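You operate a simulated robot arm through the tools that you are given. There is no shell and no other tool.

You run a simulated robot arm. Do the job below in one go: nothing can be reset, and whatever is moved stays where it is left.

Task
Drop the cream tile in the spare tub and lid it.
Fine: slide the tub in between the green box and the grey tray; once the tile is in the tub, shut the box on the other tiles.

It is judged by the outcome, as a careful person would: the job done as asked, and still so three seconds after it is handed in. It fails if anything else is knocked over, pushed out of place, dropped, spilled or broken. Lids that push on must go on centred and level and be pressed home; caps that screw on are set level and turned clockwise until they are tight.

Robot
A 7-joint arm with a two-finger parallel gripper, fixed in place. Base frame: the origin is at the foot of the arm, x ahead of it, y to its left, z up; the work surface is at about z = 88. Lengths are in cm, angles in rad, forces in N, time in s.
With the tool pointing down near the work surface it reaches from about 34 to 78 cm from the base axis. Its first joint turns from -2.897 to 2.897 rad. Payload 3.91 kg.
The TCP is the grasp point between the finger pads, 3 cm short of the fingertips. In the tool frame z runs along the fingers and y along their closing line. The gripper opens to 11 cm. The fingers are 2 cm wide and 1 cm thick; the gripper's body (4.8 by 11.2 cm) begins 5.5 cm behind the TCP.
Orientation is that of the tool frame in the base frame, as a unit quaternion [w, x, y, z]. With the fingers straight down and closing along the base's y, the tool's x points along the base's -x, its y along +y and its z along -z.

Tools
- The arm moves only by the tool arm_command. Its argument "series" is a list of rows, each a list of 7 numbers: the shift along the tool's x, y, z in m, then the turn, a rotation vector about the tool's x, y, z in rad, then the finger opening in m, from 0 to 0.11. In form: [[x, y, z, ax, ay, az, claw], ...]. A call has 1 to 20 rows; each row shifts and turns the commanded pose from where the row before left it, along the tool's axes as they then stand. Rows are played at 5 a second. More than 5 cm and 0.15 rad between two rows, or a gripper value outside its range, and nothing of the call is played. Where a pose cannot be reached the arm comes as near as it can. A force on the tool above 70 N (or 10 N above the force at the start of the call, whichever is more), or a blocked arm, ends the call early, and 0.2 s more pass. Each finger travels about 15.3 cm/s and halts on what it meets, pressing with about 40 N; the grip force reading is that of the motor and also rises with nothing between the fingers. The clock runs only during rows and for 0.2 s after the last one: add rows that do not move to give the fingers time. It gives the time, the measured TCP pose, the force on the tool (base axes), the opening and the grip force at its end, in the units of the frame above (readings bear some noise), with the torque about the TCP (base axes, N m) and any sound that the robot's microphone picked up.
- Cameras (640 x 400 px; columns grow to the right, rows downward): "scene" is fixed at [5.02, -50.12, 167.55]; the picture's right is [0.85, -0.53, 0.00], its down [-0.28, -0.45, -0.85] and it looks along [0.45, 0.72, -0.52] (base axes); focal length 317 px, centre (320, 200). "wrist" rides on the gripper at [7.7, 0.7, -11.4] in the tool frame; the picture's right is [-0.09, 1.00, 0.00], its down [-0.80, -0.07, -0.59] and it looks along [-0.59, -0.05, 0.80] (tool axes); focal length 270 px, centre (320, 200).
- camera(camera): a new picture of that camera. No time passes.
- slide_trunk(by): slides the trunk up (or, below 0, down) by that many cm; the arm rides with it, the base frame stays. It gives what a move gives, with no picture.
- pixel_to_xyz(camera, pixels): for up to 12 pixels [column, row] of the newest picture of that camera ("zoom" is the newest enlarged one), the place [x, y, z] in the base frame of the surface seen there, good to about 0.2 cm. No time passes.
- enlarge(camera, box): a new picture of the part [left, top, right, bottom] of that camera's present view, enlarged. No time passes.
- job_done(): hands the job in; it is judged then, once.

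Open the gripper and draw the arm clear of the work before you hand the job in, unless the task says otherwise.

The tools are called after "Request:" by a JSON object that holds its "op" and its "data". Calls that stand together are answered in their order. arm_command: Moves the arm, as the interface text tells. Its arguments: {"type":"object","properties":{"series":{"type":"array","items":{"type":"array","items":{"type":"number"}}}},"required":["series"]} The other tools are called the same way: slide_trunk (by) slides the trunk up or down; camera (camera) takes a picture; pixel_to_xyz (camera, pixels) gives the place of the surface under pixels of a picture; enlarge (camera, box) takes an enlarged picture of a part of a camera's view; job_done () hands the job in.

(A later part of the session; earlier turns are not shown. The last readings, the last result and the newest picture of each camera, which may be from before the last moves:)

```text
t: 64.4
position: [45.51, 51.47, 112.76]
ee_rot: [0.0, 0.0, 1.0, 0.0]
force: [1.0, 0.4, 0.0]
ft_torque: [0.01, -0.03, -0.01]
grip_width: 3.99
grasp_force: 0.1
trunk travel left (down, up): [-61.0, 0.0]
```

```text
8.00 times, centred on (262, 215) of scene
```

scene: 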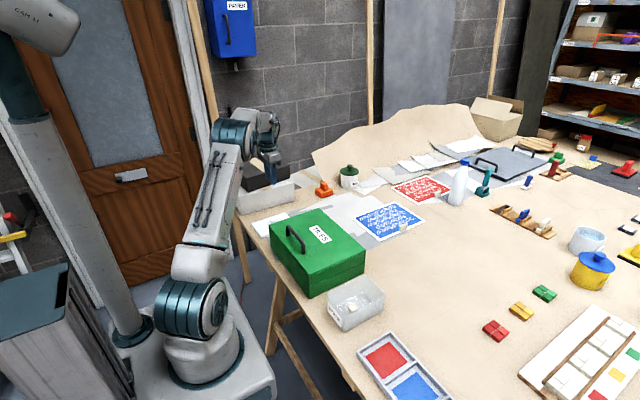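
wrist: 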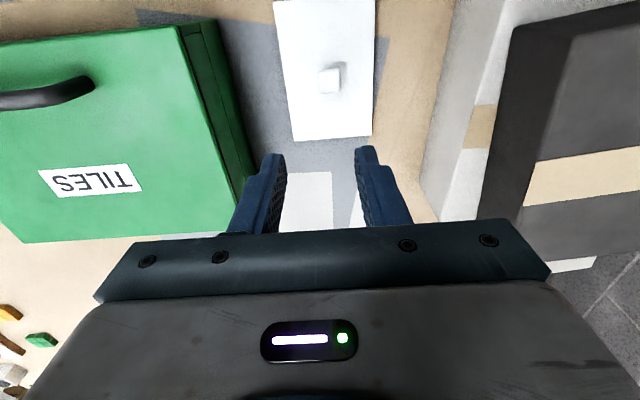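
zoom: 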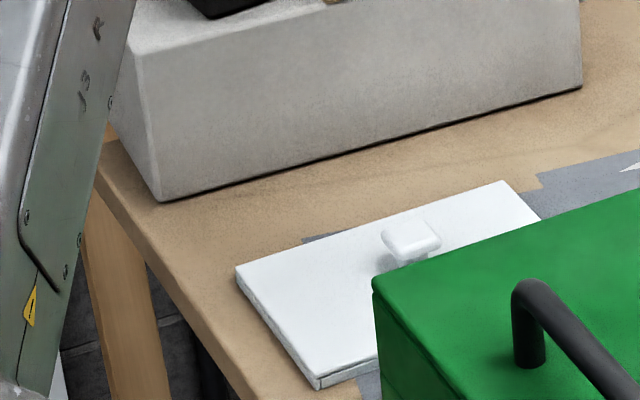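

Knob head is centred at about (45.25, 52.7), top z 91.45; the lid is square with y 47.3–58.1 and centred on the knob. I check the pale box to the right for clearance before descending.

Request:
{"op": "pixel_to_xyz", "data": {"camera": "wrist", "pixels": [[425, 180], [435, 140], [445, 80], [460, 20], [470, 60], [500, 60], [520, 30], [430, 215]]}}

```text
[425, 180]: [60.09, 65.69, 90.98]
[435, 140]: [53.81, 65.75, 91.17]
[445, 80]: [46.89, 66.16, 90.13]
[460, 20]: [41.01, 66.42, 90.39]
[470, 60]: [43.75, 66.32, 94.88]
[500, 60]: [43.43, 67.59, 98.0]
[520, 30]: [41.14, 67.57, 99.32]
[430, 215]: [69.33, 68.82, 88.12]
```

The pale box starts at y ≈ 66, well clear. I centre on the knob and lower so the tips are just above the lid plate (TCP z ≈ 92.5).

Request:
{"op": "arm_command", "data": {"series": [[0.0024, 0.012, 0, 0, 0, 0, 0.04], [0, 0, 0.04, 0, 0, 0, 0.04], [0, 0, 0.04, 0, 0, 0, 0.04], [0, 0, 0.04, 0, 0, 0, 0.04], [0, 0, 0.035, 0, 0, 0, 0.04], [0, 0, 0.02, 0, 0, 0, 0.04], [0, 0, 0.015, 0, 0, 0, 0.04], [0, 0, 0.008, 0, 0, 0, 0.04], [0, 0, 0.004, 0, 0, 0, 0.04], [0, 0, 0, 0, 0, 0, 0.04]]}}

Request:
{"op": "camera", "data": {"camera": "wrist"}}

Request:
{"op": "enlarge", "data": {"camera": "scene", "box": [230, 180, 310, 240]}}

```text
t: 66.6
position: [45.39, 52.64, 92.58]
ee_rot: [0.0, 0.0, 1.0, 0.0]
force: [-0.5, 0.4, 0.0]
ft_torque: [0.02, -0.03, -0.01]
grip_width: 4.0
grasp_force: 0.1
trunk travel left (down, up): [-61.0, 0.0]
```

```text
taken
```

wrist: 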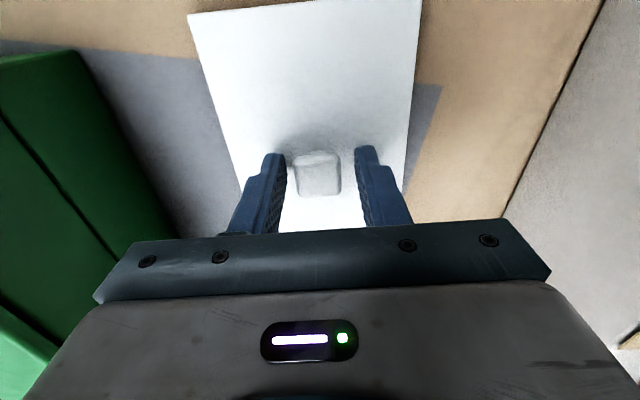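

```text
6.67 times, centred on (270, 210) of scene
```

zoom: 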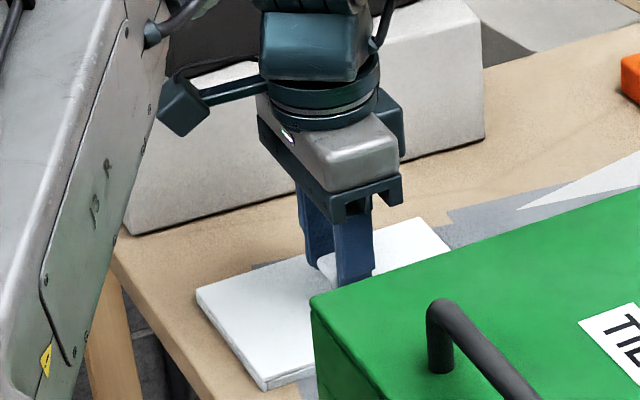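

The knob sits between the pads at (318,173). I close slowly on it.

Request:
{"op": "arm_command", "data": {"series": [[0, 0, 0, 0, 0, 0, 0.034], [0, 0, 0, 0, 0, 0, 0.03], [0, 0, 0, 0, 0, 0, 0.027], [0, 0, 0, 0, 0, 0, 0.025], [0, 0, 0, 0, 0, 0, 0.024], [0, 0, 0, 0, 0, 0, 0.023], [0, 0, 0, 0, 0, 0, 0.022], [0, 0, 0, 0, 0, 0, 0.021], [0, 0, 0, 0, 0, 0, 0.02], [0, 0, 0, 0, 0, 0, 0.019], [0, 0, 0, 0, 0, 0, 0.018], [0, 0, 0, 0, 0, 0, 0.018]]}}

Request:
{"op": "camera", "data": {"camera": "wrist"}}

```text
t: 69.2
position: [45.33, 52.66, 92.65]
ee_rot: [0.001, 0.0, 1.0, 0.0]
force: [0.4, -0.1, 0.7]
ft_torque: [0.02, -0.05, -0.01]
grip_width: 2.46
grasp_force: 39.9
trunk travel left (down, up): [-61.0, 0.0]
```

```text
taken
```

wrist: 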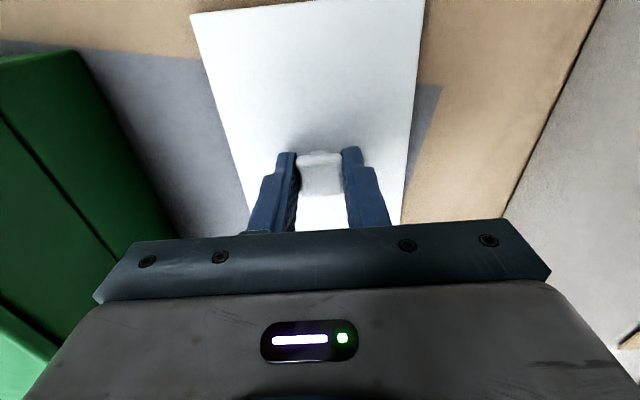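

Knob gripped (2.46 cm, 40 N). I lift slowly and check the lid hangs level.

Request:
{"op": "arm_command", "data": {"series": [[0, 0, -0.002, 0, 0, 0, 0.018], [0, 0, -0.004, 0, 0, 0, 0.018], [0, 0, -0.008, 0, 0, 0, 0.018], [0, 0, -0.013, 0, 0, 0, 0.018], [0, 0, -0.018, 0, 0, 0, 0.018], [0, 0, -0.02, 0, 0, 0, 0.018], [0, 0, -0.022, 0, 0, 0, 0.018], [0, 0, -0.022, 0, 0, 0, 0.018], [0, 0, -0.022, 0, 0, 0, 0.018], [0, 0, -0.022, 0, 0, 0, 0.018], [0, 0, -0.022, 0, 0, 0, 0.018], [0, 0, -0.018, 0, 0, 0, 0.018], [0, 0, -0.01, 0, 0, 0, 0.018], [0, 0, 0, 0, 0, 0, 0.018]]}}

Request:
{"op": "camera", "data": {"camera": "wrist"}}

Request:
{"op": "enlarge", "data": {"camera": "scene", "box": [220, 130, 332, 220]}}

```text
t: 72.2
position: [45.39, 52.63, 112.92]
ee_rot: [0.001, 0.0, 1.0, 0.001]
force: [0.3, -0.6, -0.4]
ft_torque: [-0.01, 0.01, 0.03]
grip_width: 2.46
grasp_force: 40.2
trunk travel left (down, up): [-61.0, 0.0]
```

```text
taken
```

wrist: 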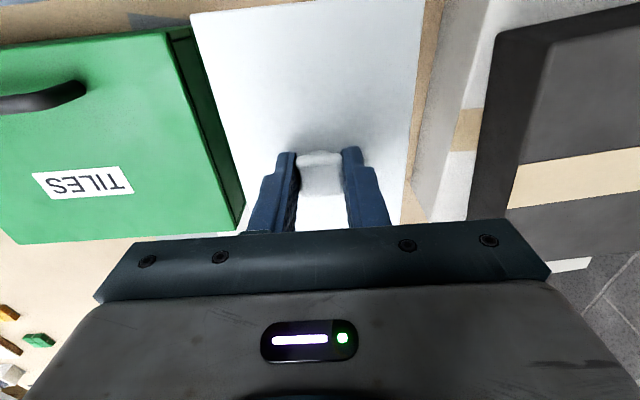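

```text
4.44 times, centred on (276, 175) of scene
```

zoom: 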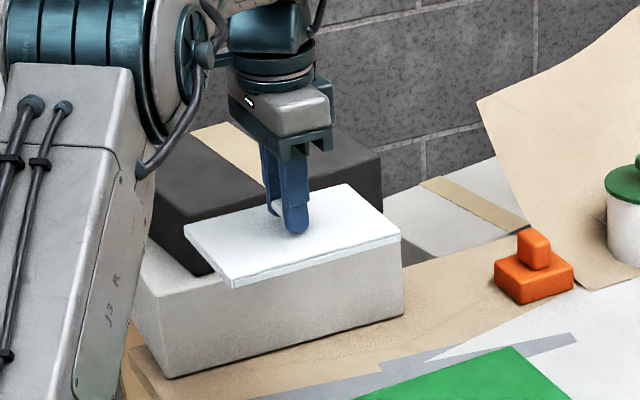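

The lid hangs level. I enlarge the wrist view to get the lid's exact position relative to the gripper before carrying it over the tub.

Request:
{"op": "enlarge", "data": {"camera": "wrist", "box": [170, 0, 440, 169]}}

Request:
{"op": "pixel_to_xyz", "data": {"camera": "wrist", "pixels": [[195, 18], [250, 12], [400, 4], [215, 80], [410, 80], [235, 160], [405, 160], [240, 200], [400, 200]]}}

```text
2.37 times, centred on (305, 84) of wrist
```

zoom: 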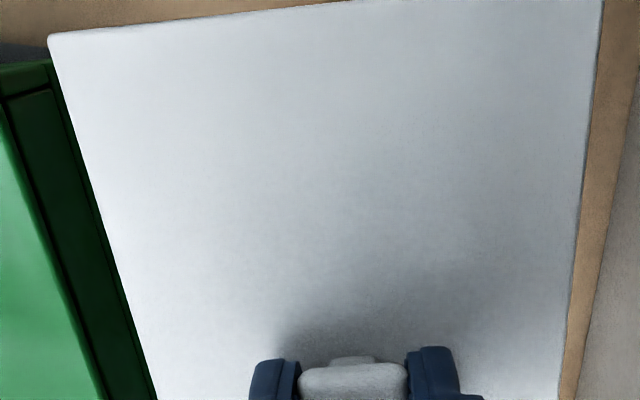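

```text
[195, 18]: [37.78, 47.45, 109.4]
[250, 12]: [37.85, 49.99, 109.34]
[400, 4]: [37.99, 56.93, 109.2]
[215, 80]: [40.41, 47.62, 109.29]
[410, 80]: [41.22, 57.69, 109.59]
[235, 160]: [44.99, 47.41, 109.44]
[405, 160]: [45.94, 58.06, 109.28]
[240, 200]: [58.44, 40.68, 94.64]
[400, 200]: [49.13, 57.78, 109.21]
```

The lid spans about 15.5 × 10.6 cm and is centred on the gripper within 0.1 cm, square. Since it will hide the tub from the wrist camera, I first carry it to (48, 20, 118), from where the tub rim is visible beside the lid.

Request:
{"op": "arm_command", "data": {"series": [[0, -0.005, -0.01, 0, 0, 0, 0.018], [-0.001, -0.012, -0.015, 0, 0, 0, 0.018], [-0.002, -0.02, -0.015, 0, 0, 0, 0.018], [-0.002, -0.024, -0.01, 0, 0, 0, 0.018], [-0.002, -0.024, 0, 0, 0, 0, 0.018], [-0.002, -0.024, 0, 0, 0, 0, 0.018], [-0.002, -0.024, 0, 0, 0, 0, 0.018], [-0.002, -0.024, 0, 0, 0, 0, 0.018], [-0.002, -0.024, 0, 0, 0, 0, 0.018], [-0.002, -0.024, 0, 0, 0, 0, 0.018], [-0.002, -0.024, 0, 0, 0, 0, 0.018], [-0.002, -0.024, 0, 0, 0, 0, 0.018], [-0.002, -0.024, 0, 0, 0, 0, 0.018], [-0.002, -0.024, 0, 0, 0, 0, 0.018], [-0.001, -0.016, 0, 0, 0, 0, 0.018], [0, -0.009, 0, 0, 0, 0, 0.018], [0, 0, 0, 0, 0, 0, 0.018]]}}

Request:
{"op": "camera", "data": {"camera": "wrist"}}

Request:
{"op": "enlarge", "data": {"camera": "wrist", "box": [40, 0, 240, 200]}}

Request:
{"op": "camera", "data": {"camera": "scene"}}

```text
t: 75.8
position: [47.81, 19.98, 117.94]
ee_rot: [0.0, 0.0, 1.0, 0.0]
force: [0.2, 0.0, 0.1]
ft_torque: [0.01, 0.0, -0.02]
grip_width: 2.44
grasp_force: 39.9
trunk travel left (down, up): [-61.0, 0.0]
```

```text
taken
```

wrist: 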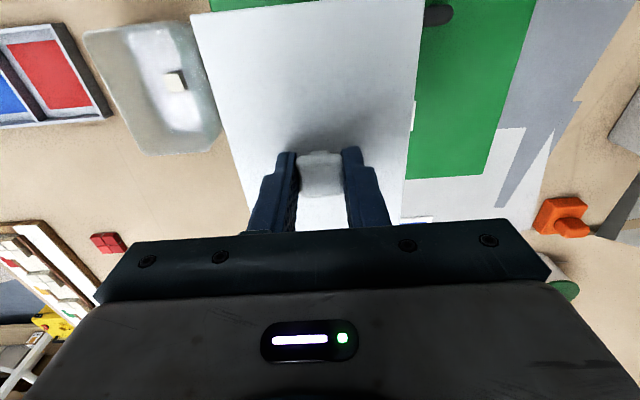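

```text
2.00 times, centred on (140, 100) of wrist
```

zoom: 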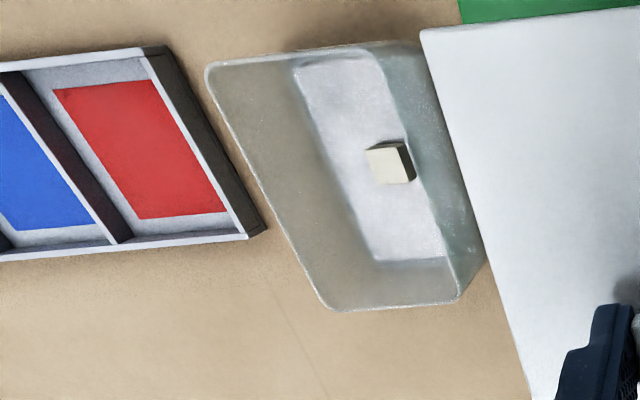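

```text
taken
```

scene: 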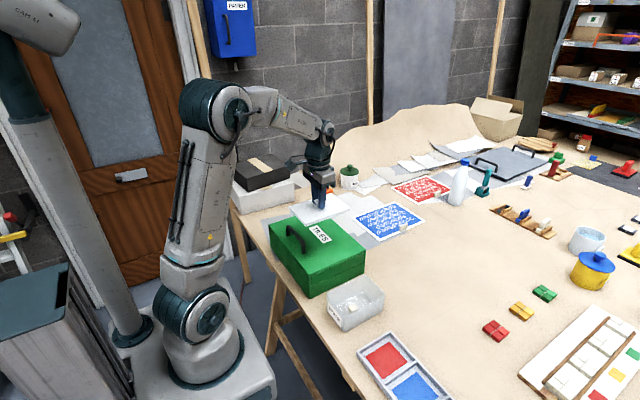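

The tub rim shows left of the lid. I zoom further onto its near end and far end to pin down the rim edges.

Request:
{"op": "enlarge", "data": {"camera": "wrist", "box": [76, 10, 204, 90]}}

Request:
{"op": "enlarge", "data": {"camera": "wrist", "box": [112, 85, 240, 165]}}

Request:
{"op": "enlarge", "data": {"camera": "scene", "box": [316, 265, 396, 335]}}

```text
5.00 times, centred on (140, 50) of wrist
```

zoom: 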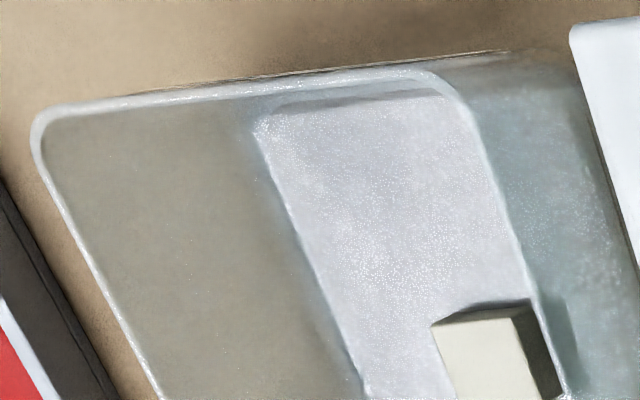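

```text
5.00 times, centred on (176, 125) of wrist
```

zoom: 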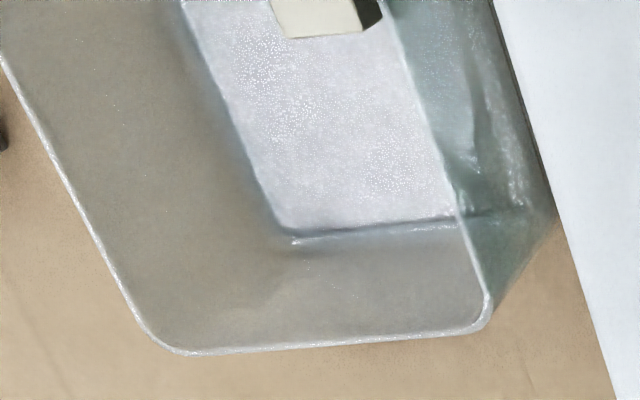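

```text
5.71 times, centred on (356, 300) of scene
```

zoom: 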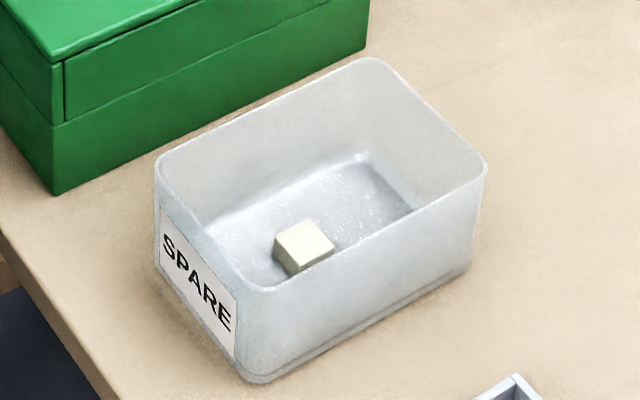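

From these views I compute the tub rim as 14.9 × 10.0 cm, centred near (48.0, −0.4). I cross-check with direct position readings on the rim edges.

Request:
{"op": "pixel_to_xyz", "data": {"camera": "wrist", "pixels": [[112, 29], [136, 26], [156, 25], [96, 68], [108, 89], [124, 124], [174, 40], [182, 64], [189, 87], [203, 122], [156, 155], [172, 154]]}}

Request:
{"op": "pixel_to_xyz", "data": {"camera": "wrist", "pixels": [[113, 28.5], [146, 25], [124, 27.5], [91, 56], [102, 78], [116, 106], [173, 40], [181, 64], [188, 87], [202, 122], [188, 153], [198, 152]]}}

Request:
{"op": "pixel_to_xyz", "data": {"camera": "zoom", "pixels": [[160, 170], [200, 230], [250, 287], [240, 283], [300, 275], [350, 245], [420, 205], [470, 178], [220, 118], [300, 80], [420, 100], [370, 62]]}}

```text
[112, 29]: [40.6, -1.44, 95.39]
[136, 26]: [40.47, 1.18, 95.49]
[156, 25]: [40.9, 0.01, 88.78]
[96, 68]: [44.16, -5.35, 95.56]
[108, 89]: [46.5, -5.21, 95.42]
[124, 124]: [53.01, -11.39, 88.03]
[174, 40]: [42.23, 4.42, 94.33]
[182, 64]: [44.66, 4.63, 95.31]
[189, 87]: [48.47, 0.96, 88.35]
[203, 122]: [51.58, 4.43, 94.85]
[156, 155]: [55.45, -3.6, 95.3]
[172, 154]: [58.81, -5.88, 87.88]
```

```text
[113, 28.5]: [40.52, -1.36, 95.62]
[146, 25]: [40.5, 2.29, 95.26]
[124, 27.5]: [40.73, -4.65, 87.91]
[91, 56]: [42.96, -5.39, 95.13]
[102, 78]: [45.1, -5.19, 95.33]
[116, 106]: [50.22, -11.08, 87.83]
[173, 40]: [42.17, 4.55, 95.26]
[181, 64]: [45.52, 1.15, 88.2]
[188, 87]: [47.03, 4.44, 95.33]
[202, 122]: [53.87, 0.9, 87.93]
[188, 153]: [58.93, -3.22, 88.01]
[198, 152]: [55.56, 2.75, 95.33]
```

```text
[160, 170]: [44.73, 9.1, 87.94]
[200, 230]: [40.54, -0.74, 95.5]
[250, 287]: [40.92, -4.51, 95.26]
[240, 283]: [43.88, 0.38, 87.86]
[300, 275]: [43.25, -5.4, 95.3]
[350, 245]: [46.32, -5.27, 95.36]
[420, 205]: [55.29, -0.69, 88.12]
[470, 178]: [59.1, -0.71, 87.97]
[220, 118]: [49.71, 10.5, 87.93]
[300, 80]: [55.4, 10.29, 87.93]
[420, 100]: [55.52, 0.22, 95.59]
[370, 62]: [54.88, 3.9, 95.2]
```

Direct readings agree: tub centre ≈ (48.0, −0.41), edges x 40.5–55.5, y −5.3 to 4.5. I take a couple of still readings of the TCP to average out noise before moving over.

Request:
{"op": "arm_command", "data": {"series": [[0, 0, 0, 0, 0, 0, 0.018]]}}

Request:
{"op": "arm_command", "data": {"series": [[0, 0, 0, 0, 0, 0, 0.018]]}}

Request:
{"op": "arm_command", "data": {"series": [[0, 0, 0, 0, 0, 0, 0.018]]}}

Request:
{"op": "arm_command", "data": {"series": [[0, 0, 0, 0, 0, 0, 0.018]]}}

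```text
t: 76.2
position: [47.88, 20.0, 117.97]
ee_rot: [-0.001, 0.001, 1.0, 0.001]
force: [-0.5, -0.6, -0.1]
ft_torque: [-0.03, 0.02, -0.01]
grip_width: 2.47
grasp_force: 40.2
trunk travel left (down, up): [-61.0, 0.0]
```

```text
t: 76.6
position: [47.83, 20.05, 117.93]
ee_rot: [-0.001, 0.0, 1.0, 0.0]
force: [-0.4, 0.2, 0.5]
ft_torque: [0.01, 0.0, -0.02]
grip_width: 2.46
grasp_force: 40.4
trunk travel left (down, up): [-61.0, 0.0]
```

```text
t: 77.0
position: [47.81, 19.96, 117.99]
ee_rot: [0.001, 0.0, 1.0, 0.0]
force: [0.5, -0.1, -1.0]
ft_torque: [0.0, 0.03, -0.01]
grip_width: 2.49
grasp_force: 39.5
trunk travel left (down, up): [-61.0, 0.0]
```

```text
t: 77.4
position: [47.75, 20.07, 118.02]
ee_rot: [-0.001, -0.001, 1.0, 0.0]
force: [-0.1, -0.3, -0.1]
ft_torque: [0.0, -0.01, -0.03]
grip_width: 2.47
grasp_force: 40.3
trunk travel left (down, up): [-61.0, 0.0]
```

Average TCP is (47.82, 20.01). I shift the lid over the tub to TCP (47.95, −0.41) and lower to about 1.3 cm above the rim for a check from the scene camera.

Request:
{"op": "arm_command", "data": {"series": [[-0.0013, -0.01, 0, 0, 0, 0, 0.018], [0, -0.018, 0, 0, 0, 0, 0.018], [0, -0.022, 0, 0, 0, 0, 0.018], [0, -0.022, 0, 0, 0, 0, 0.018], [0, -0.022, 0, 0, 0, 0, 0.018], [0, -0.022, 0, 0, 0, 0, 0.018], [0, -0.022, 0, 0, 0, 0, 0.018], [0, -0.022, 0, 0, 0, 0, 0.018], [0, -0.022, 0, 0, 0, 0, 0.018], [0, -0.014, 0, 0, 0, 0, 0.018], [0, -0.0082, 0.01, 0, 0, 0, 0.018], [0, 0, 0.02, 0, 0, 0, 0.018], [0, 0, 0.03, 0, 0, 0, 0.018], [0, 0, 0.03, 0, 0, 0, 0.018], [0, 0, 0.03, 0, 0, 0, 0.018], [0, 0, 0.02, 0, 0, 0, 0.018], [0, 0, 0.013, 0, 0, 0, 0.018], [0, 0, 0.007, 0, 0, 0, 0.018], [0, 0, 0, 0, 0, 0, 0.018]]}}

Request:
{"op": "camera", "data": {"camera": "scene"}}

Request:
{"op": "enlarge", "data": {"camera": "scene", "box": [308, 245, 404, 335]}}

Request:
{"op": "camera", "data": {"camera": "wrist"}}

```text
t: 81.4
position: [47.94, -0.49, 101.94]
ee_rot: [0.001, 0.0, 1.0, -0.001]
force: [-0.5, 0.5, -0.6]
ft_torque: [0.01, 0.02, -0.01]
grip_width: 2.46
grasp_force: 39.9
trunk travel left (down, up): [-61.0, 0.0]
```

```text
taken
```

scene: 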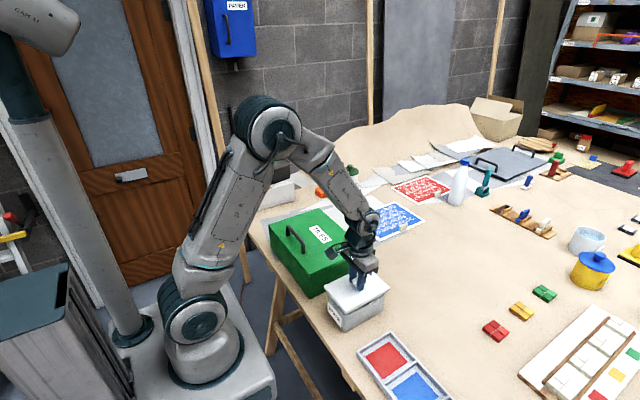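

```text
4.44 times, centred on (356, 290) of scene
```

zoom: 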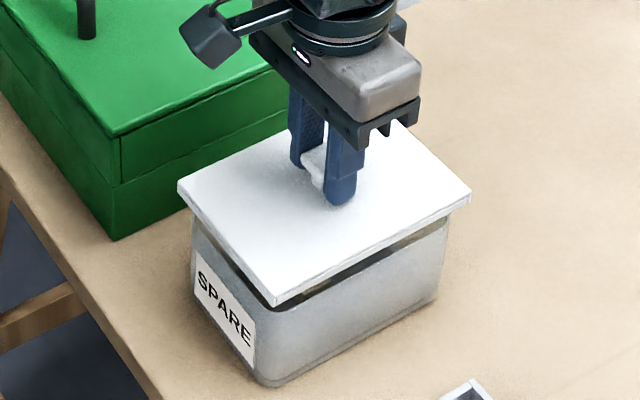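

```text
taken
```

wrist: 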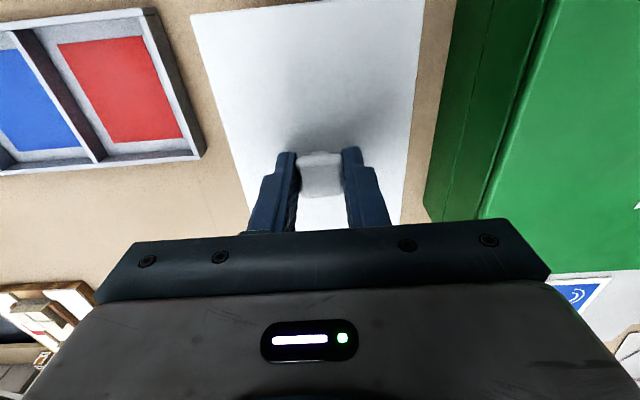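

The lid hovers squarely over the tub. I measure its edges against the tub faces in this zoom.

Request:
{"op": "pixel_to_xyz", "data": {"camera": "zoom", "pixels": [[181, 184], [274, 299], [468, 190], [398, 121], [228, 245], [330, 275], [370, 252], [420, 223], [235, 300], [300, 350], [400, 290], [210, 270]]}}

Request:
{"op": "pixel_to_xyz", "data": {"camera": "zoom", "pixels": [[205, 216], [250, 271], [300, 291], [350, 264], [400, 235], [445, 208], [430, 150], [450, 170], [210, 165], [250, 145], [230, 255], [260, 290]]}}

```text
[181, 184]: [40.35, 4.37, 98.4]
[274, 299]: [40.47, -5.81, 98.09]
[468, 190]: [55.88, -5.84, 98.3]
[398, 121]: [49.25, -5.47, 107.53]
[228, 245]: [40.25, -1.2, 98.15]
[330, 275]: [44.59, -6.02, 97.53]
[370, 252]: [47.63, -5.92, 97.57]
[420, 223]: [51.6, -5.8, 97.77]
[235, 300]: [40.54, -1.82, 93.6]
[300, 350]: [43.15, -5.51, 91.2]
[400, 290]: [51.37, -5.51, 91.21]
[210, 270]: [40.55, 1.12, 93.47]
```

```text
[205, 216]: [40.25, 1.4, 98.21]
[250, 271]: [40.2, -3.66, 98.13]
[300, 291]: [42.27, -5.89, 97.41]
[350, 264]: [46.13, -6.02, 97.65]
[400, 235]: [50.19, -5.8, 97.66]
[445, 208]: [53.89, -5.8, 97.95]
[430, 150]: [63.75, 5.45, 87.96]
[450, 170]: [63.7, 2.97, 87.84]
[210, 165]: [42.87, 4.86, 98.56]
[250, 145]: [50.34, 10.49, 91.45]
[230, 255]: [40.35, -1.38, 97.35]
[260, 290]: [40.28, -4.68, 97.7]
```

Lid overhang: near side ≈ 0.25 cm, far ≈ 0.38, −y side ≈ 0.4. I take still readings to average the TCP before the final small correction.

Request:
{"op": "arm_command", "data": {"series": [[0, 0, 0, 0, 0, 0, 0.018]]}}

Request:
{"op": "arm_command", "data": {"series": [[0, 0, 0, 0, 0, 0, 0.018]]}}

Request:
{"op": "arm_command", "data": {"series": [[0, 0, 0, 0, 0, 0, 0.018]]}}

Request:
{"op": "enlarge", "data": {"camera": "scene", "box": [320, 270, 368, 340]}}

Request:
{"op": "enlarge", "data": {"camera": "scene", "box": [350, 270, 398, 318]}}

```text
t: 81.8
position: [48.01, -0.55, 101.82]
ee_rot: [0.0, 0.0, 1.0, 0.0]
force: [-0.1, -0.6, 0.3]
ft_torque: [-0.03, -0.02, -0.01]
grip_width: 2.46
grasp_force: 39.5
trunk travel left (down, up): [-61.0, 0.0]
```

```text
t: 82.2
position: [48.0, -0.46, 101.88]
ee_rot: [0.0, 0.0, 1.0, -0.001]
force: [-0.1, -0.6, 0.1]
ft_torque: [0.0, 0.0, -0.03]
grip_width: 2.47
grasp_force: 39.6
trunk travel left (down, up): [-61.0, 0.0]
```

```text
t: 82.6
position: [47.93, -0.48, 102.06]
ee_rot: [0.0, 0.0, 1.0, 0.0]
force: [0.6, 0.3, 0.7]
ft_torque: [0.02, 0.0, 0.0]
grip_width: 2.49
grasp_force: 40.1
trunk travel left (down, up): [-61.0, 0.0]
```

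```text
5.71 times, centred on (344, 305) of scene
```

zoom: 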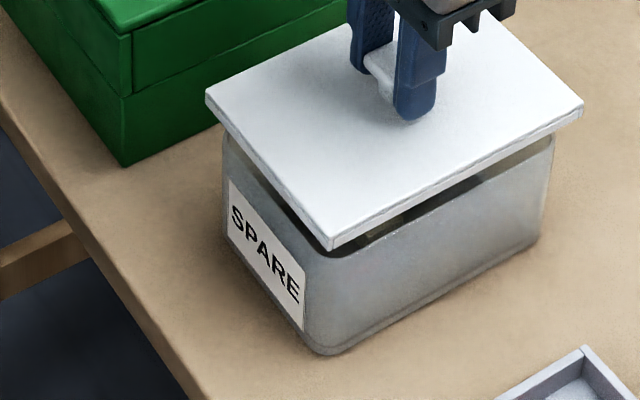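

```text
8.33 times, centred on (374, 294) of scene
```

zoom: 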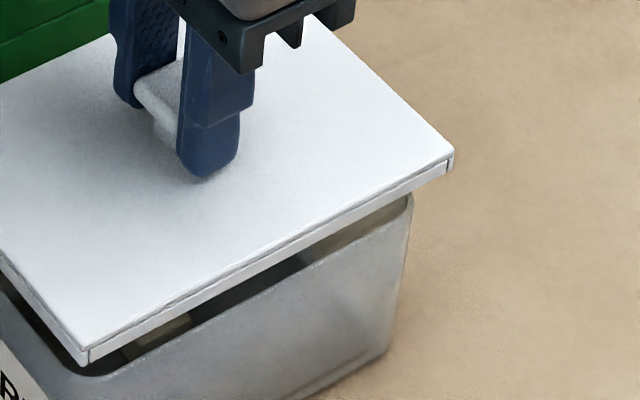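

The averaged TCP is (47.97, −0.50), so I correct +0.8 mm in y and −0.5 mm in x, and lower 1.6 cm to just above the rim.

Request:
{"op": "arm_command", "data": {"series": [[0.0005, 0.0008, 0, 0, 0, 0, 0.018], [0, 0, 0.006, 0, 0, 0, 0.018], [0, 0, 0.006, 0, 0, 0, 0.018], [0, 0, 0.004, 0, 0, 0, 0.018], [0, 0, 0, 0, 0, 0, 0.018]]}}

Request:
{"op": "enlarge", "data": {"camera": "scene", "box": [320, 270, 400, 330]}}

```text
t: 83.8
position: [47.97, -0.49, 100.4]
ee_rot: [0.001, 0.0, 1.0, -0.001]
force: [0.2, -1.0, -0.2]
ft_torque: [-0.01, 0.0, 0.01]
grip_width: 2.45
grasp_force: 40.0
trunk travel left (down, up): [-61.0, 0.0]
```

```text
6.67 times, centred on (360, 300) of scene
```

zoom: 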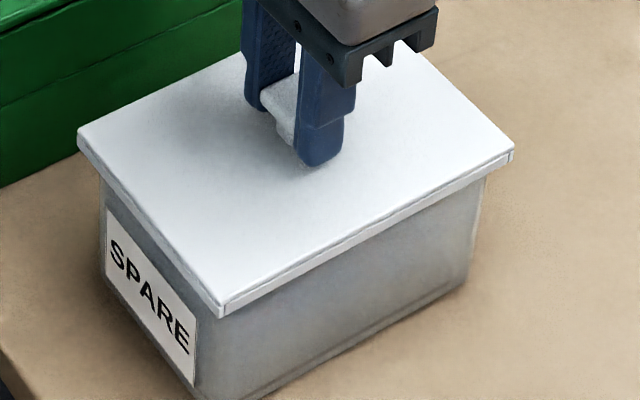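

Lid just above the rim, no contact. I measure lid faces versus tub faces again here.

Request:
{"op": "pixel_to_xyz", "data": {"camera": "zoom", "pixels": [[100, 166], [140, 214], [180, 262], [205, 292], [280, 277], [350, 240], [420, 202], [480, 170], [150, 270], [260, 330], [350, 290], [440, 240]]}}

Request:
{"op": "pixel_to_xyz", "data": {"camera": "zoom", "pixels": [[110, 178], [150, 226], [190, 274], [260, 288], [300, 266], [380, 224], [450, 186], [130, 260], [110, 220], [300, 340], [400, 280], [450, 215]]}}

Request:
{"op": "arm_command", "data": {"series": [[0, 0, 0, 0, 0, 0, 0.018]]}}

Request:
{"op": "arm_command", "data": {"series": [[0, 0, 0, 0, 0, 0, 0.018]]}}

```text
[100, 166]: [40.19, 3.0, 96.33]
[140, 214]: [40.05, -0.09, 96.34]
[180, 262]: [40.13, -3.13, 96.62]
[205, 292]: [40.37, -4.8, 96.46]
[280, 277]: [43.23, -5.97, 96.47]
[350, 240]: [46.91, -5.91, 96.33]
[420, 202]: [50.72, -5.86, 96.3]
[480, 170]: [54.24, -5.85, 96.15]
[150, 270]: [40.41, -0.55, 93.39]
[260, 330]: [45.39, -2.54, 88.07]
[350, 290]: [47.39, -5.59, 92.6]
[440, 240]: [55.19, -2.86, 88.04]
```

```text
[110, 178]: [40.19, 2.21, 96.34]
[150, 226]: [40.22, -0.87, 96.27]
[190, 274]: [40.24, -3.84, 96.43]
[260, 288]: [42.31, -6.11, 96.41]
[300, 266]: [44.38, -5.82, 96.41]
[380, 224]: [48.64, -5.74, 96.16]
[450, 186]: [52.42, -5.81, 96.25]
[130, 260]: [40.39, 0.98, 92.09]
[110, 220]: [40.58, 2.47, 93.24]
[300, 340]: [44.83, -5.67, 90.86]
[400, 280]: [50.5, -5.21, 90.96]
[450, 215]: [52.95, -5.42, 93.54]
```

```text
t: 84.2
position: [47.96, -0.4, 100.4]
ee_rot: [-0.001, 0.0, 1.0, 0.0]
force: [0.6, 0.5, -0.4]
ft_torque: [-0.02, -0.02, 0.01]
grip_width: 2.48
grasp_force: 40.4
trunk travel left (down, up): [-61.0, 0.0]
```

```text
t: 84.6
position: [47.89, -0.37, 100.37]
ee_rot: [0.0, 0.001, 1.0, 0.0]
force: [0.2, -0.3, -0.2]
ft_torque: [-0.02, -0.01, -0.01]
grip_width: 2.46
grasp_force: 39.8
trunk travel left (down, up): [-61.0, 0.0]
```

Overhang is near 0.28, −y about 0.45 versus 0.27 on +y; I nudge +0.5 mm in y and lower 3 mm at a time watching the force.

Request:
{"op": "arm_command", "data": {"series": [[0.0002, 0.0005, 0, 0, 0, 0, 0.018], [0, 0, 0.003, 0, 0, 0, 0.018], [0, 0, 0.002, 0, 0, 0, 0.018], [0, 0, 0, 0, 0, 0, 0.018]]}}

Request:
{"op": "arm_command", "data": {"series": [[0, 0, 0.002, 0, 0, 0, 0.018], [0, 0, 0, 0, 0, 0, 0.018]]}}

Request:
{"op": "enlarge", "data": {"camera": "scene", "box": [320, 270, 400, 330]}}

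```text
t: 85.6
position: [47.96, -0.23, 99.93]
ee_rot: [0.0, 0.001, 1.0, 0.0]
force: [0.4, 0.3, 13.1]
ft_torque: [-0.67, 0.04, -0.03]
grip_width: 2.45
grasp_force: 40.3
trunk travel left (down, up): [-61.0, 0.0]
```

```text
t: 86.2
position: [48.0, -0.23, 99.66]
ee_rot: [0.001, 0.001, 1.0, 0.0]
force: [0.6, 2.7, 16.6]
ft_torque: [-0.51, -0.12, 0.01]
grip_width: 2.49
grasp_force: 40.0
trunk travel left (down, up): [-61.0, 0.0]
```

```text
6.67 times, centred on (360, 300) of scene
```

zoom: 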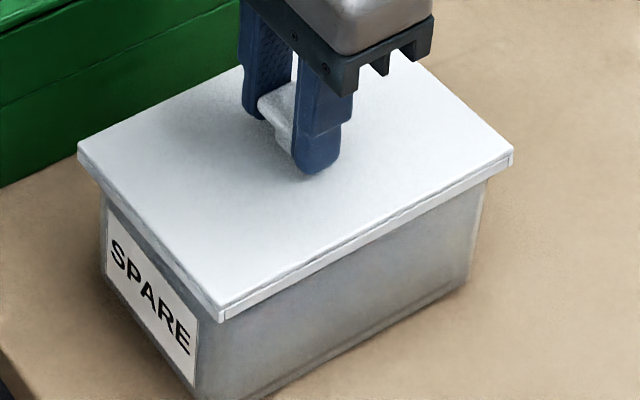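

Contact: 13–17 N with torque placing it at the −y side (r_y ≈ −5 cm) and a slight +y push, so the lid is a little too far toward −y. I lift 4 mm, shift +1.2 mm in y and try again.

Request:
{"op": "arm_command", "data": {"series": [[0, 0, -0.004, 0, 0, 0, 0.018], [0, 0, -0.003, 0, 0, 0, 0.018], [0, 0.0012, 0, 0, 0, 0, 0.018], [0, 0, 0, 0, 0, 0, 0.018]]}}

Request:
{"op": "arm_command", "data": {"series": [[0, 0, 0.003, 0, 0, 0, 0.018], [0, 0, 0.002, 0, 0, 0, 0.018], [0, 0, 0, 0, 0, 0, 0.018]]}}

Request:
{"op": "enlarge", "data": {"camera": "scene", "box": [320, 270, 400, 330]}}

```text
t: 87.2
position: [47.93, -0.0, 100.36]
ee_rot: [0.0, 0.0, 1.0, 0.0]
force: [0.3, 0.6, 0.3]
ft_torque: [0.0, -0.01, 0.01]
grip_width: 2.46
grasp_force: 40.2
trunk travel left (down, up): [-61.0, 0.0]
```

```text
t: 88.0
position: [47.89, -0.12, 99.75]
ee_rot: [0.0, 0.0, 1.0, 0.0]
force: [-1.2, -1.1, -1.1]
ft_torque: [-0.01, 0.01, 0.03]
grip_width: 2.45
grasp_force: 40.1
trunk travel left (down, up): [-61.0, 0.0]
```

```text
6.67 times, centred on (360, 300) of scene
```

zoom: 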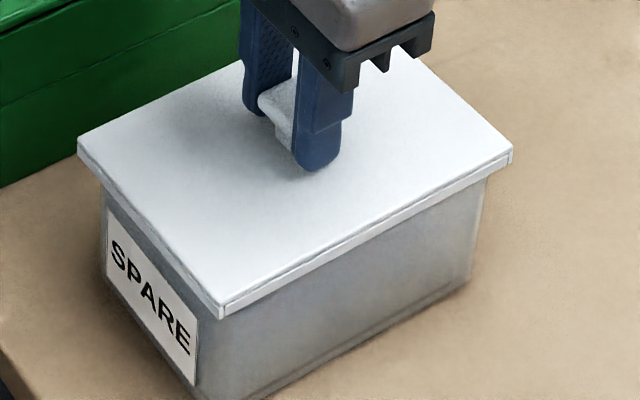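

No force now at the same height. I keep lowering in 2 mm steps.

Request:
{"op": "arm_command", "data": {"series": [[0, 0, 0.002, 0, 0, 0, 0.018], [0, 0, 0, 0, 0, 0, 0.018]]}}

Request:
{"op": "arm_command", "data": {"series": [[0, 0, 0.002, 0, 0, 0, 0.018], [0, 0, 0, 0, 0, 0, 0.018]]}}

Request:
{"op": "enlarge", "data": {"camera": "scene", "box": [320, 270, 400, 330]}}

```text
t: 88.6
position: [47.98, -0.05, 99.74]
ee_rot: [0.001, 0.0, 1.0, 0.0]
force: [0.7, -0.2, 14.2]
ft_torque: [-0.74, 0.06, -0.02]
grip_width: 2.48
grasp_force: 40.1
trunk travel left (down, up): [-61.0, 0.0]
```

```text
t: 89.2
position: [47.9, -0.04, 99.65]
ee_rot: [0.001, 0.0, 1.0, 0.0]
force: [2.5, 1.9, 27.3]
ft_torque: [-0.3, 0.14, -0.02]
grip_width: 2.47
grasp_force: 40.2
trunk travel left (down, up): [-61.0, 0.0]
```

```text
6.67 times, centred on (360, 300) of scene
```

zoom: 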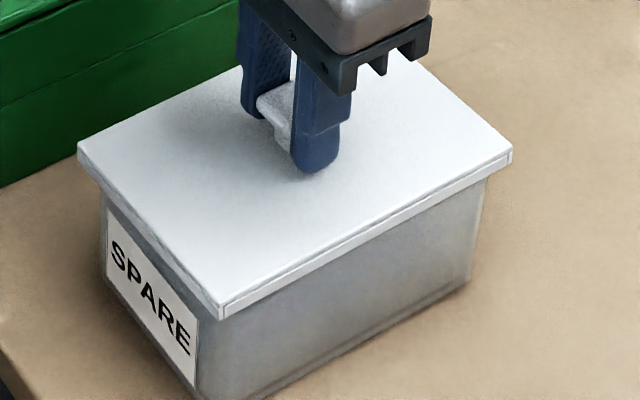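

Contact at −y side again, then on both sides (27 N). I check the lid's top heights at each corner to see whether it's resting on the rim or going on.

Request:
{"op": "pixel_to_xyz", "data": {"camera": "zoom", "pixels": [[95, 155], [130, 130], [200, 95], [150, 180], [200, 260], [225, 295], [300, 260], [400, 205], [480, 160], [440, 110], [470, 135], [180, 200]]}}

Request:
{"op": "enlarge", "data": {"camera": "scene", "box": [324, 278, 364, 328]}}

Request:
{"op": "enlarge", "data": {"camera": "scene", "box": [350, 280, 390, 310]}}

Request:
{"op": "camera", "data": {"camera": "wrist"}}

```text
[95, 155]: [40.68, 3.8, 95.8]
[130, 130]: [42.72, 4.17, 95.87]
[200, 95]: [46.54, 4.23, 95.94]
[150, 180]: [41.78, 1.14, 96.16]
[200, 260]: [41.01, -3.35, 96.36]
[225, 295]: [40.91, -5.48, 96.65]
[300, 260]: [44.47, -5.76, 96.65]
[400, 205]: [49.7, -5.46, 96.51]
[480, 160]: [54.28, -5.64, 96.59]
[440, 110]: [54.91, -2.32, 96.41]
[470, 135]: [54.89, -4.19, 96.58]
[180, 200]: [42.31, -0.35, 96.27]
```

```text
8.00 times, centred on (344, 303) of scene
```

zoom: 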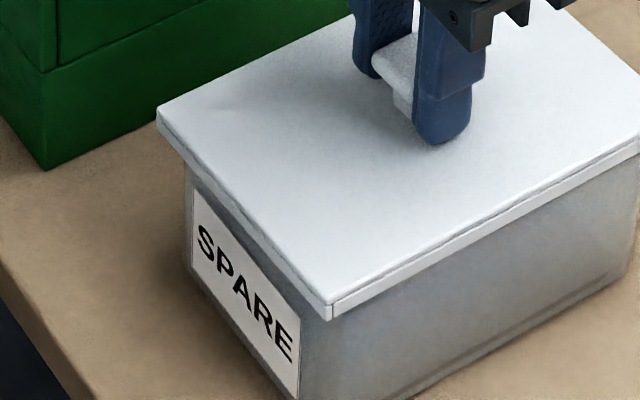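

```text
13.33 times, centred on (370, 295) of scene
```

zoom: 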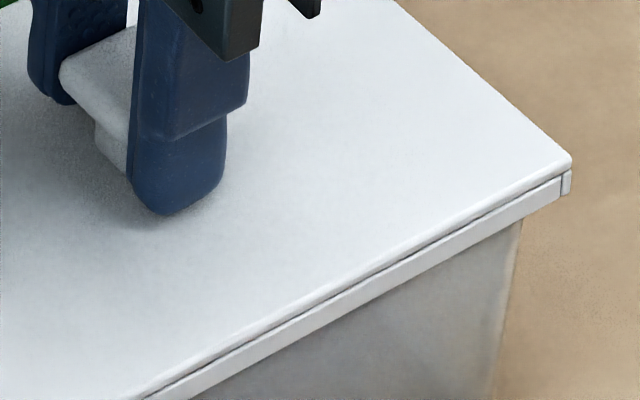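

```text
taken
```

wrist: 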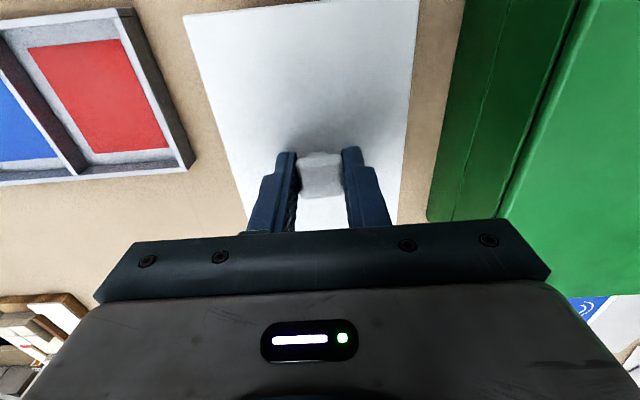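

The lid is tilted: +y edge is down over the wall (95.85) while the −y skirt sits on the rim (96.6), so the lid is actually too far to +y. I raise 3.5 mm so the −y edge clears, keeping the +y edge hooked, and shift −y 2 mm, watching for contact.

Request:
{"op": "arm_command", "data": {"series": [[0, 0, -0.0035, 0, 0, 0, 0.018], [0, 0, 0, 0, 0, 0, 0.018]]}}

Request:
{"op": "arm_command", "data": {"series": [[0, -0.001, 0, 0, 0, 0, 0.018], [0, -0.001, 0, 0, 0, 0, 0.018], [0, 0, 0, 0, 0, 0, 0.018]]}}

Request:
{"op": "arm_command", "data": {"series": [[0, -0.001, 0, 0, 0, 0, 0.018], [0, 0, 0, 0, 0, 0, 0.018]]}}

Request:
{"op": "enlarge", "data": {"camera": "scene", "box": [324, 278, 364, 328]}}

```text
t: 89.8
position: [47.7, -0.11, 99.71]
ee_rot: [-0.002, 0.0, 1.0, 0.0]
force: [-0.5, 0.2, 0.6]
ft_torque: [-0.04, -0.11, 0.04]
grip_width: 2.5
grasp_force: 40.0
trunk travel left (down, up): [-61.0, 0.0]
```

```text
t: 90.6
position: [47.93, -0.48, 99.83]
ee_rot: [0.001, 0.001, 1.0, 0.0]
force: [-0.3, -0.5, -0.8]
ft_torque: [0.0, 0.01, -0.03]
grip_width: 2.5
grasp_force: 40.1
trunk travel left (down, up): [-61.0, 0.0]
```

```text
t: 91.2
position: [47.91, -0.41, 99.76]
ee_rot: [0.0, -0.001, 1.0, 0.001]
force: [-0.4, -0.2, -0.5]
ft_torque: [0.01, -0.05, -0.03]
grip_width: 2.47
grasp_force: 40.1
trunk travel left (down, up): [-61.0, 0.0]
```

```text
8.00 times, centred on (344, 303) of scene
```

zoom: 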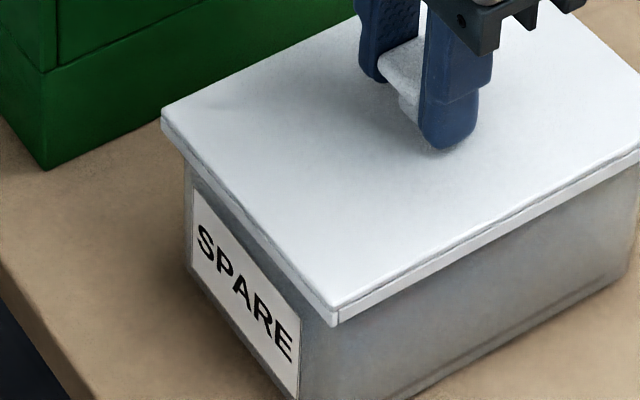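

No side contact yet, TCP y ≈ −0.44. I lower 3 mm and read the force and lid heights.

Request:
{"op": "arm_command", "data": {"series": [[0, 0, 0.002, 0, 0, 0, 0.018], [0, 0, 0, 0, 0, 0, 0.018]]}}

Request:
{"op": "arm_command", "data": {"series": [[0, 0, 0.0015, 0, 0, 0, 0.018], [0, 0, 0, 0, 0, 0, 0.018]]}}

Request:
{"op": "enlarge", "data": {"camera": "scene", "box": [320, 270, 400, 330]}}

Request:
{"op": "pixel_to_xyz", "data": {"camera": "zoom", "pixels": [[100, 155], [130, 130], [200, 95], [150, 180], [200, 260], [225, 295], [300, 260], [400, 205], [480, 160], [440, 110], [470, 135], [180, 200]]}}

```text
t: 91.8
position: [47.81, -0.44, 99.62]
ee_rot: [0.001, 0.001, 1.0, 0.0]
force: [-0.6, 0.6, 0.0]
ft_torque: [-0.01, 0.0, 0.02]
grip_width: 2.49
grasp_force: 39.9
trunk travel left (down, up): [-61.0, 0.0]
```

```text
t: 92.4
position: [47.91, -0.46, 99.46]
ee_rot: [-0.001, 0.001, 1.0, 0.0]
force: [-1.0, -0.5, 3.5]
ft_torque: [0.2, -0.07, 0.01]
grip_width: 2.48
grasp_force: 40.0
trunk travel left (down, up): [-61.0, 0.0]
```

```text
6.67 times, centred on (360, 300) of scene
```

zoom: 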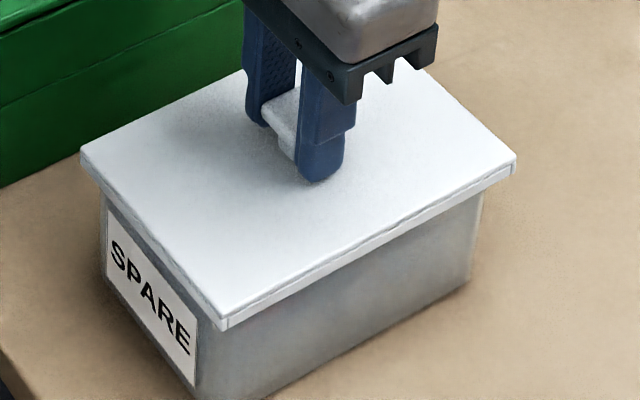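

```text
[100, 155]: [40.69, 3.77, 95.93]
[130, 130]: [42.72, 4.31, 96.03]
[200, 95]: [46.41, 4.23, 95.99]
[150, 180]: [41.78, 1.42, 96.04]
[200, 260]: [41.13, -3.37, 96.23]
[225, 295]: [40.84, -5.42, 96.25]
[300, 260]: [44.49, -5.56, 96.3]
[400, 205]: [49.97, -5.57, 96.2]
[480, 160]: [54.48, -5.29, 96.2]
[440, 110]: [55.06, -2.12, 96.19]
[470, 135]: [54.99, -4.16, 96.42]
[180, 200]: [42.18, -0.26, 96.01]
```

Good: the −y edge has dropped over the rim (96.25, no force there) and the +y side is seating at 95.98. I keep pressing down gently.

Request:
{"op": "arm_command", "data": {"series": [[0, 0, 0.0015, 0, 0, 0, 0.018], [0, 0, 0, 0, 0, 0, 0.018]]}}

Request:
{"op": "arm_command", "data": {"series": [[0, 0, 0.0015, 0, 0, 0, 0.018], [0, 0, 0, 0, 0, 0, 0.018]]}}

Request:
{"op": "enlarge", "data": {"camera": "scene", "box": [320, 270, 400, 330]}}

Request:
{"op": "pixel_to_xyz", "data": {"camera": "zoom", "pixels": [[100, 158], [130, 135], [200, 98], [150, 180], [200, 260], [225, 297], [300, 262], [400, 208], [480, 163], [440, 113], [470, 138], [180, 200]]}}

```text
t: 93.0
position: [47.98, -0.5, 99.32]
ee_rot: [0.001, 0.001, 1.0, 0.0]
force: [0.4, -5.3, 14.1]
ft_torque: [0.3, 0.01, 0.04]
grip_width: 2.47
grasp_force: 39.6
trunk travel left (down, up): [-61.0, 0.0]
heard: snap
```

```text
t: 93.6
position: [47.95, -0.58, 99.4]
ee_rot: [0.001, 0.001, 1.0, -0.001]
force: [2.1, -5.8, 33.0]
ft_torque: [-0.16, 0.2, -0.01]
grip_width: 2.45
grasp_force: 40.2
trunk travel left (down, up): [-61.0, 0.0]
```

```text
6.67 times, centred on (360, 300) of scene
```

zoom: 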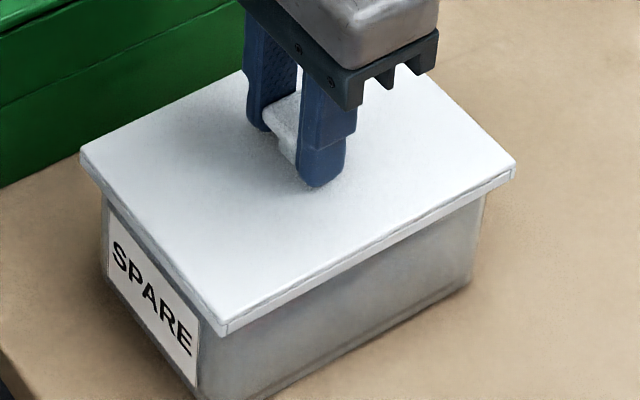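

```text
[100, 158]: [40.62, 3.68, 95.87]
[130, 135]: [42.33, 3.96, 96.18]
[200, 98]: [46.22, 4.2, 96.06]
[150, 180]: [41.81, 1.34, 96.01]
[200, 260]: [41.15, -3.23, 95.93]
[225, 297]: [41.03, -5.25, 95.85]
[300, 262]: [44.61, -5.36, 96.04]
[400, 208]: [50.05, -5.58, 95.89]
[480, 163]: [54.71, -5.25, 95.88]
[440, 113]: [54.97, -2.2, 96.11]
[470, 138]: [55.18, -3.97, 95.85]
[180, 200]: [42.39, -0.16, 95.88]
```

A snap was heard and the lid now reads level (≈95.9–96.0 all round) with 33 N down. I unload, then open the fingers and rise above the knob.

Request:
{"op": "arm_command", "data": {"series": [[0, 0.0003, -0.0015, 0, 0, 0, 0.018], [0, 0, -0.001, 0, 0, 0, 0.018], [0, 0, 0, 0, 0, 0, 0.024], [0, 0, 0, 0, 0, 0, 0.028], [0, 0, 0, 0, 0, 0, 0.034], [0, 0, 0, 0, 0, 0, 0.04], [0, 0, 0, 0, 0, 0, 0.04]]}}

Request:
{"op": "arm_command", "data": {"series": [[0, 0, -0.015, 0, 0, 0, 0.04], [0, 0, -0.025, 0, 0, 0, 0.04], [0, 0, -0.03, 0, 0, 0, 0.04], [0, 0, 0, 0, 0, 0, 0.04]]}}

Request:
{"op": "camera", "data": {"camera": "wrist"}}

Request:
{"op": "enlarge", "data": {"camera": "scene", "box": [316, 260, 404, 335]}}

```text
t: 95.2
position: [47.89, -0.44, 99.48]
ee_rot: [0.0, 0.0, 1.0, 0.0]
force: [-0.3, -0.1, 0.3]
ft_torque: [-0.01, 0.02, 0.0]
grip_width: 3.98
grasp_force: 0.0
trunk travel left (down, up): [-61.0, 0.0]
```

```text
t: 96.2
position: [47.9, -0.28, 106.43]
ee_rot: [-0.001, 0.001, 1.0, 0.0]
force: [0.4, -0.4, -0.8]
ft_torque: [0.0, 0.01, 0.04]
grip_width: 3.98
grasp_force: 0.1
trunk travel left (down, up): [-61.0, 0.0]
```

```text
taken
```

wrist: 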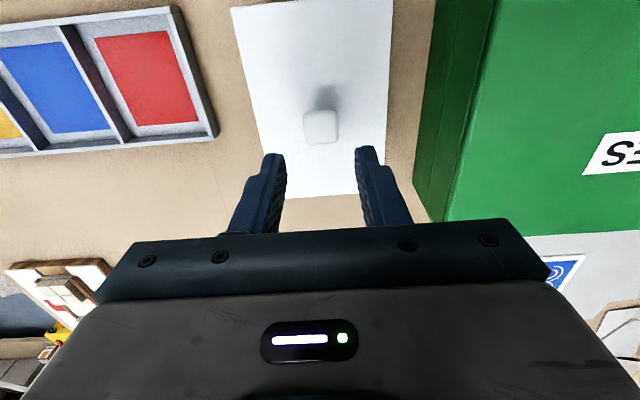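

```text
5.33 times, centred on (360, 298) of scene
```

zoom: 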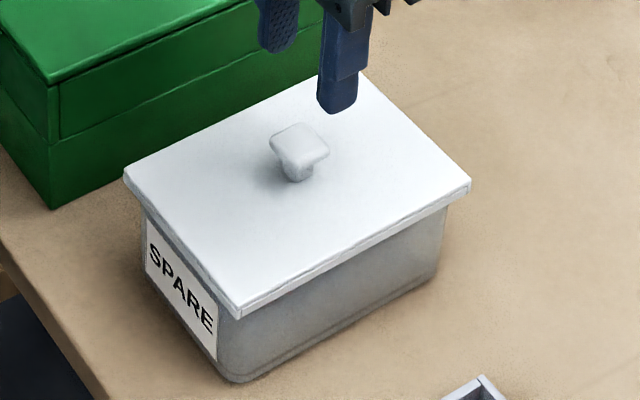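

The gripper is off the knob. I measure the lid's heights at all corners and its overhang on the tub.

Request:
{"op": "pixel_to_xyz", "data": {"camera": "zoom", "pixels": [[140, 178], [180, 150], [250, 118], [235, 295], [300, 268], [400, 215], [455, 188], [430, 150], [380, 105], [200, 230], [300, 230], [350, 170]]}}

Request:
{"op": "pixel_to_xyz", "data": {"camera": "zoom", "pixels": [[165, 225], [200, 268], [220, 290], [280, 296], [340, 264], [400, 232], [440, 210], [175, 290], [200, 320], [300, 330], [350, 300], [420, 260]]}}

Request:
{"op": "pixel_to_xyz", "data": {"camera": "wrist", "pixels": [[240, 20], [250, 70], [265, 130], [275, 180], [388, 20], [380, 80], [370, 140], [358, 185], [300, 5], [320, 190], [320, 125], [300, 190]]}}

```text
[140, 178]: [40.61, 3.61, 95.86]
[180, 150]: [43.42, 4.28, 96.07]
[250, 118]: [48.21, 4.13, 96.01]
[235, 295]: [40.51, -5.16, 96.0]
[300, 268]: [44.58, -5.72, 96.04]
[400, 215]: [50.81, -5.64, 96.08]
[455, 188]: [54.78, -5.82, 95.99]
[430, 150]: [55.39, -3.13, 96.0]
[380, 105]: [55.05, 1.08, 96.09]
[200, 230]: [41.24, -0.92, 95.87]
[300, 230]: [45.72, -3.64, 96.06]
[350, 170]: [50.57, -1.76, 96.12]
```

```text
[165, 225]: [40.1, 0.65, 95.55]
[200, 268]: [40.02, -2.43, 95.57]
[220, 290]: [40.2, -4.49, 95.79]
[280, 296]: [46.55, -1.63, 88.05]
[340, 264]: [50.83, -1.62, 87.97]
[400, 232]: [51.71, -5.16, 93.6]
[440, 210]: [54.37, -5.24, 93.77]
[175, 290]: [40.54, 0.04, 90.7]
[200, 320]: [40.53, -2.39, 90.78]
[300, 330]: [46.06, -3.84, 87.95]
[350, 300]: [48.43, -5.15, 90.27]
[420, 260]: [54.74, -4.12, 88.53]
```

```text
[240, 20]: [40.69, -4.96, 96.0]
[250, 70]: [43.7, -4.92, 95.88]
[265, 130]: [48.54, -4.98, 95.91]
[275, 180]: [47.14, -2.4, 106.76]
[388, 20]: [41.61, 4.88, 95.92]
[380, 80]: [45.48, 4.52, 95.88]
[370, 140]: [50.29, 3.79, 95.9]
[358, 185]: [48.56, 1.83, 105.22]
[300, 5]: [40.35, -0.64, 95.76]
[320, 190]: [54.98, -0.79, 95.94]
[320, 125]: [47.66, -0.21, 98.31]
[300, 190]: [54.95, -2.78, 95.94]
```

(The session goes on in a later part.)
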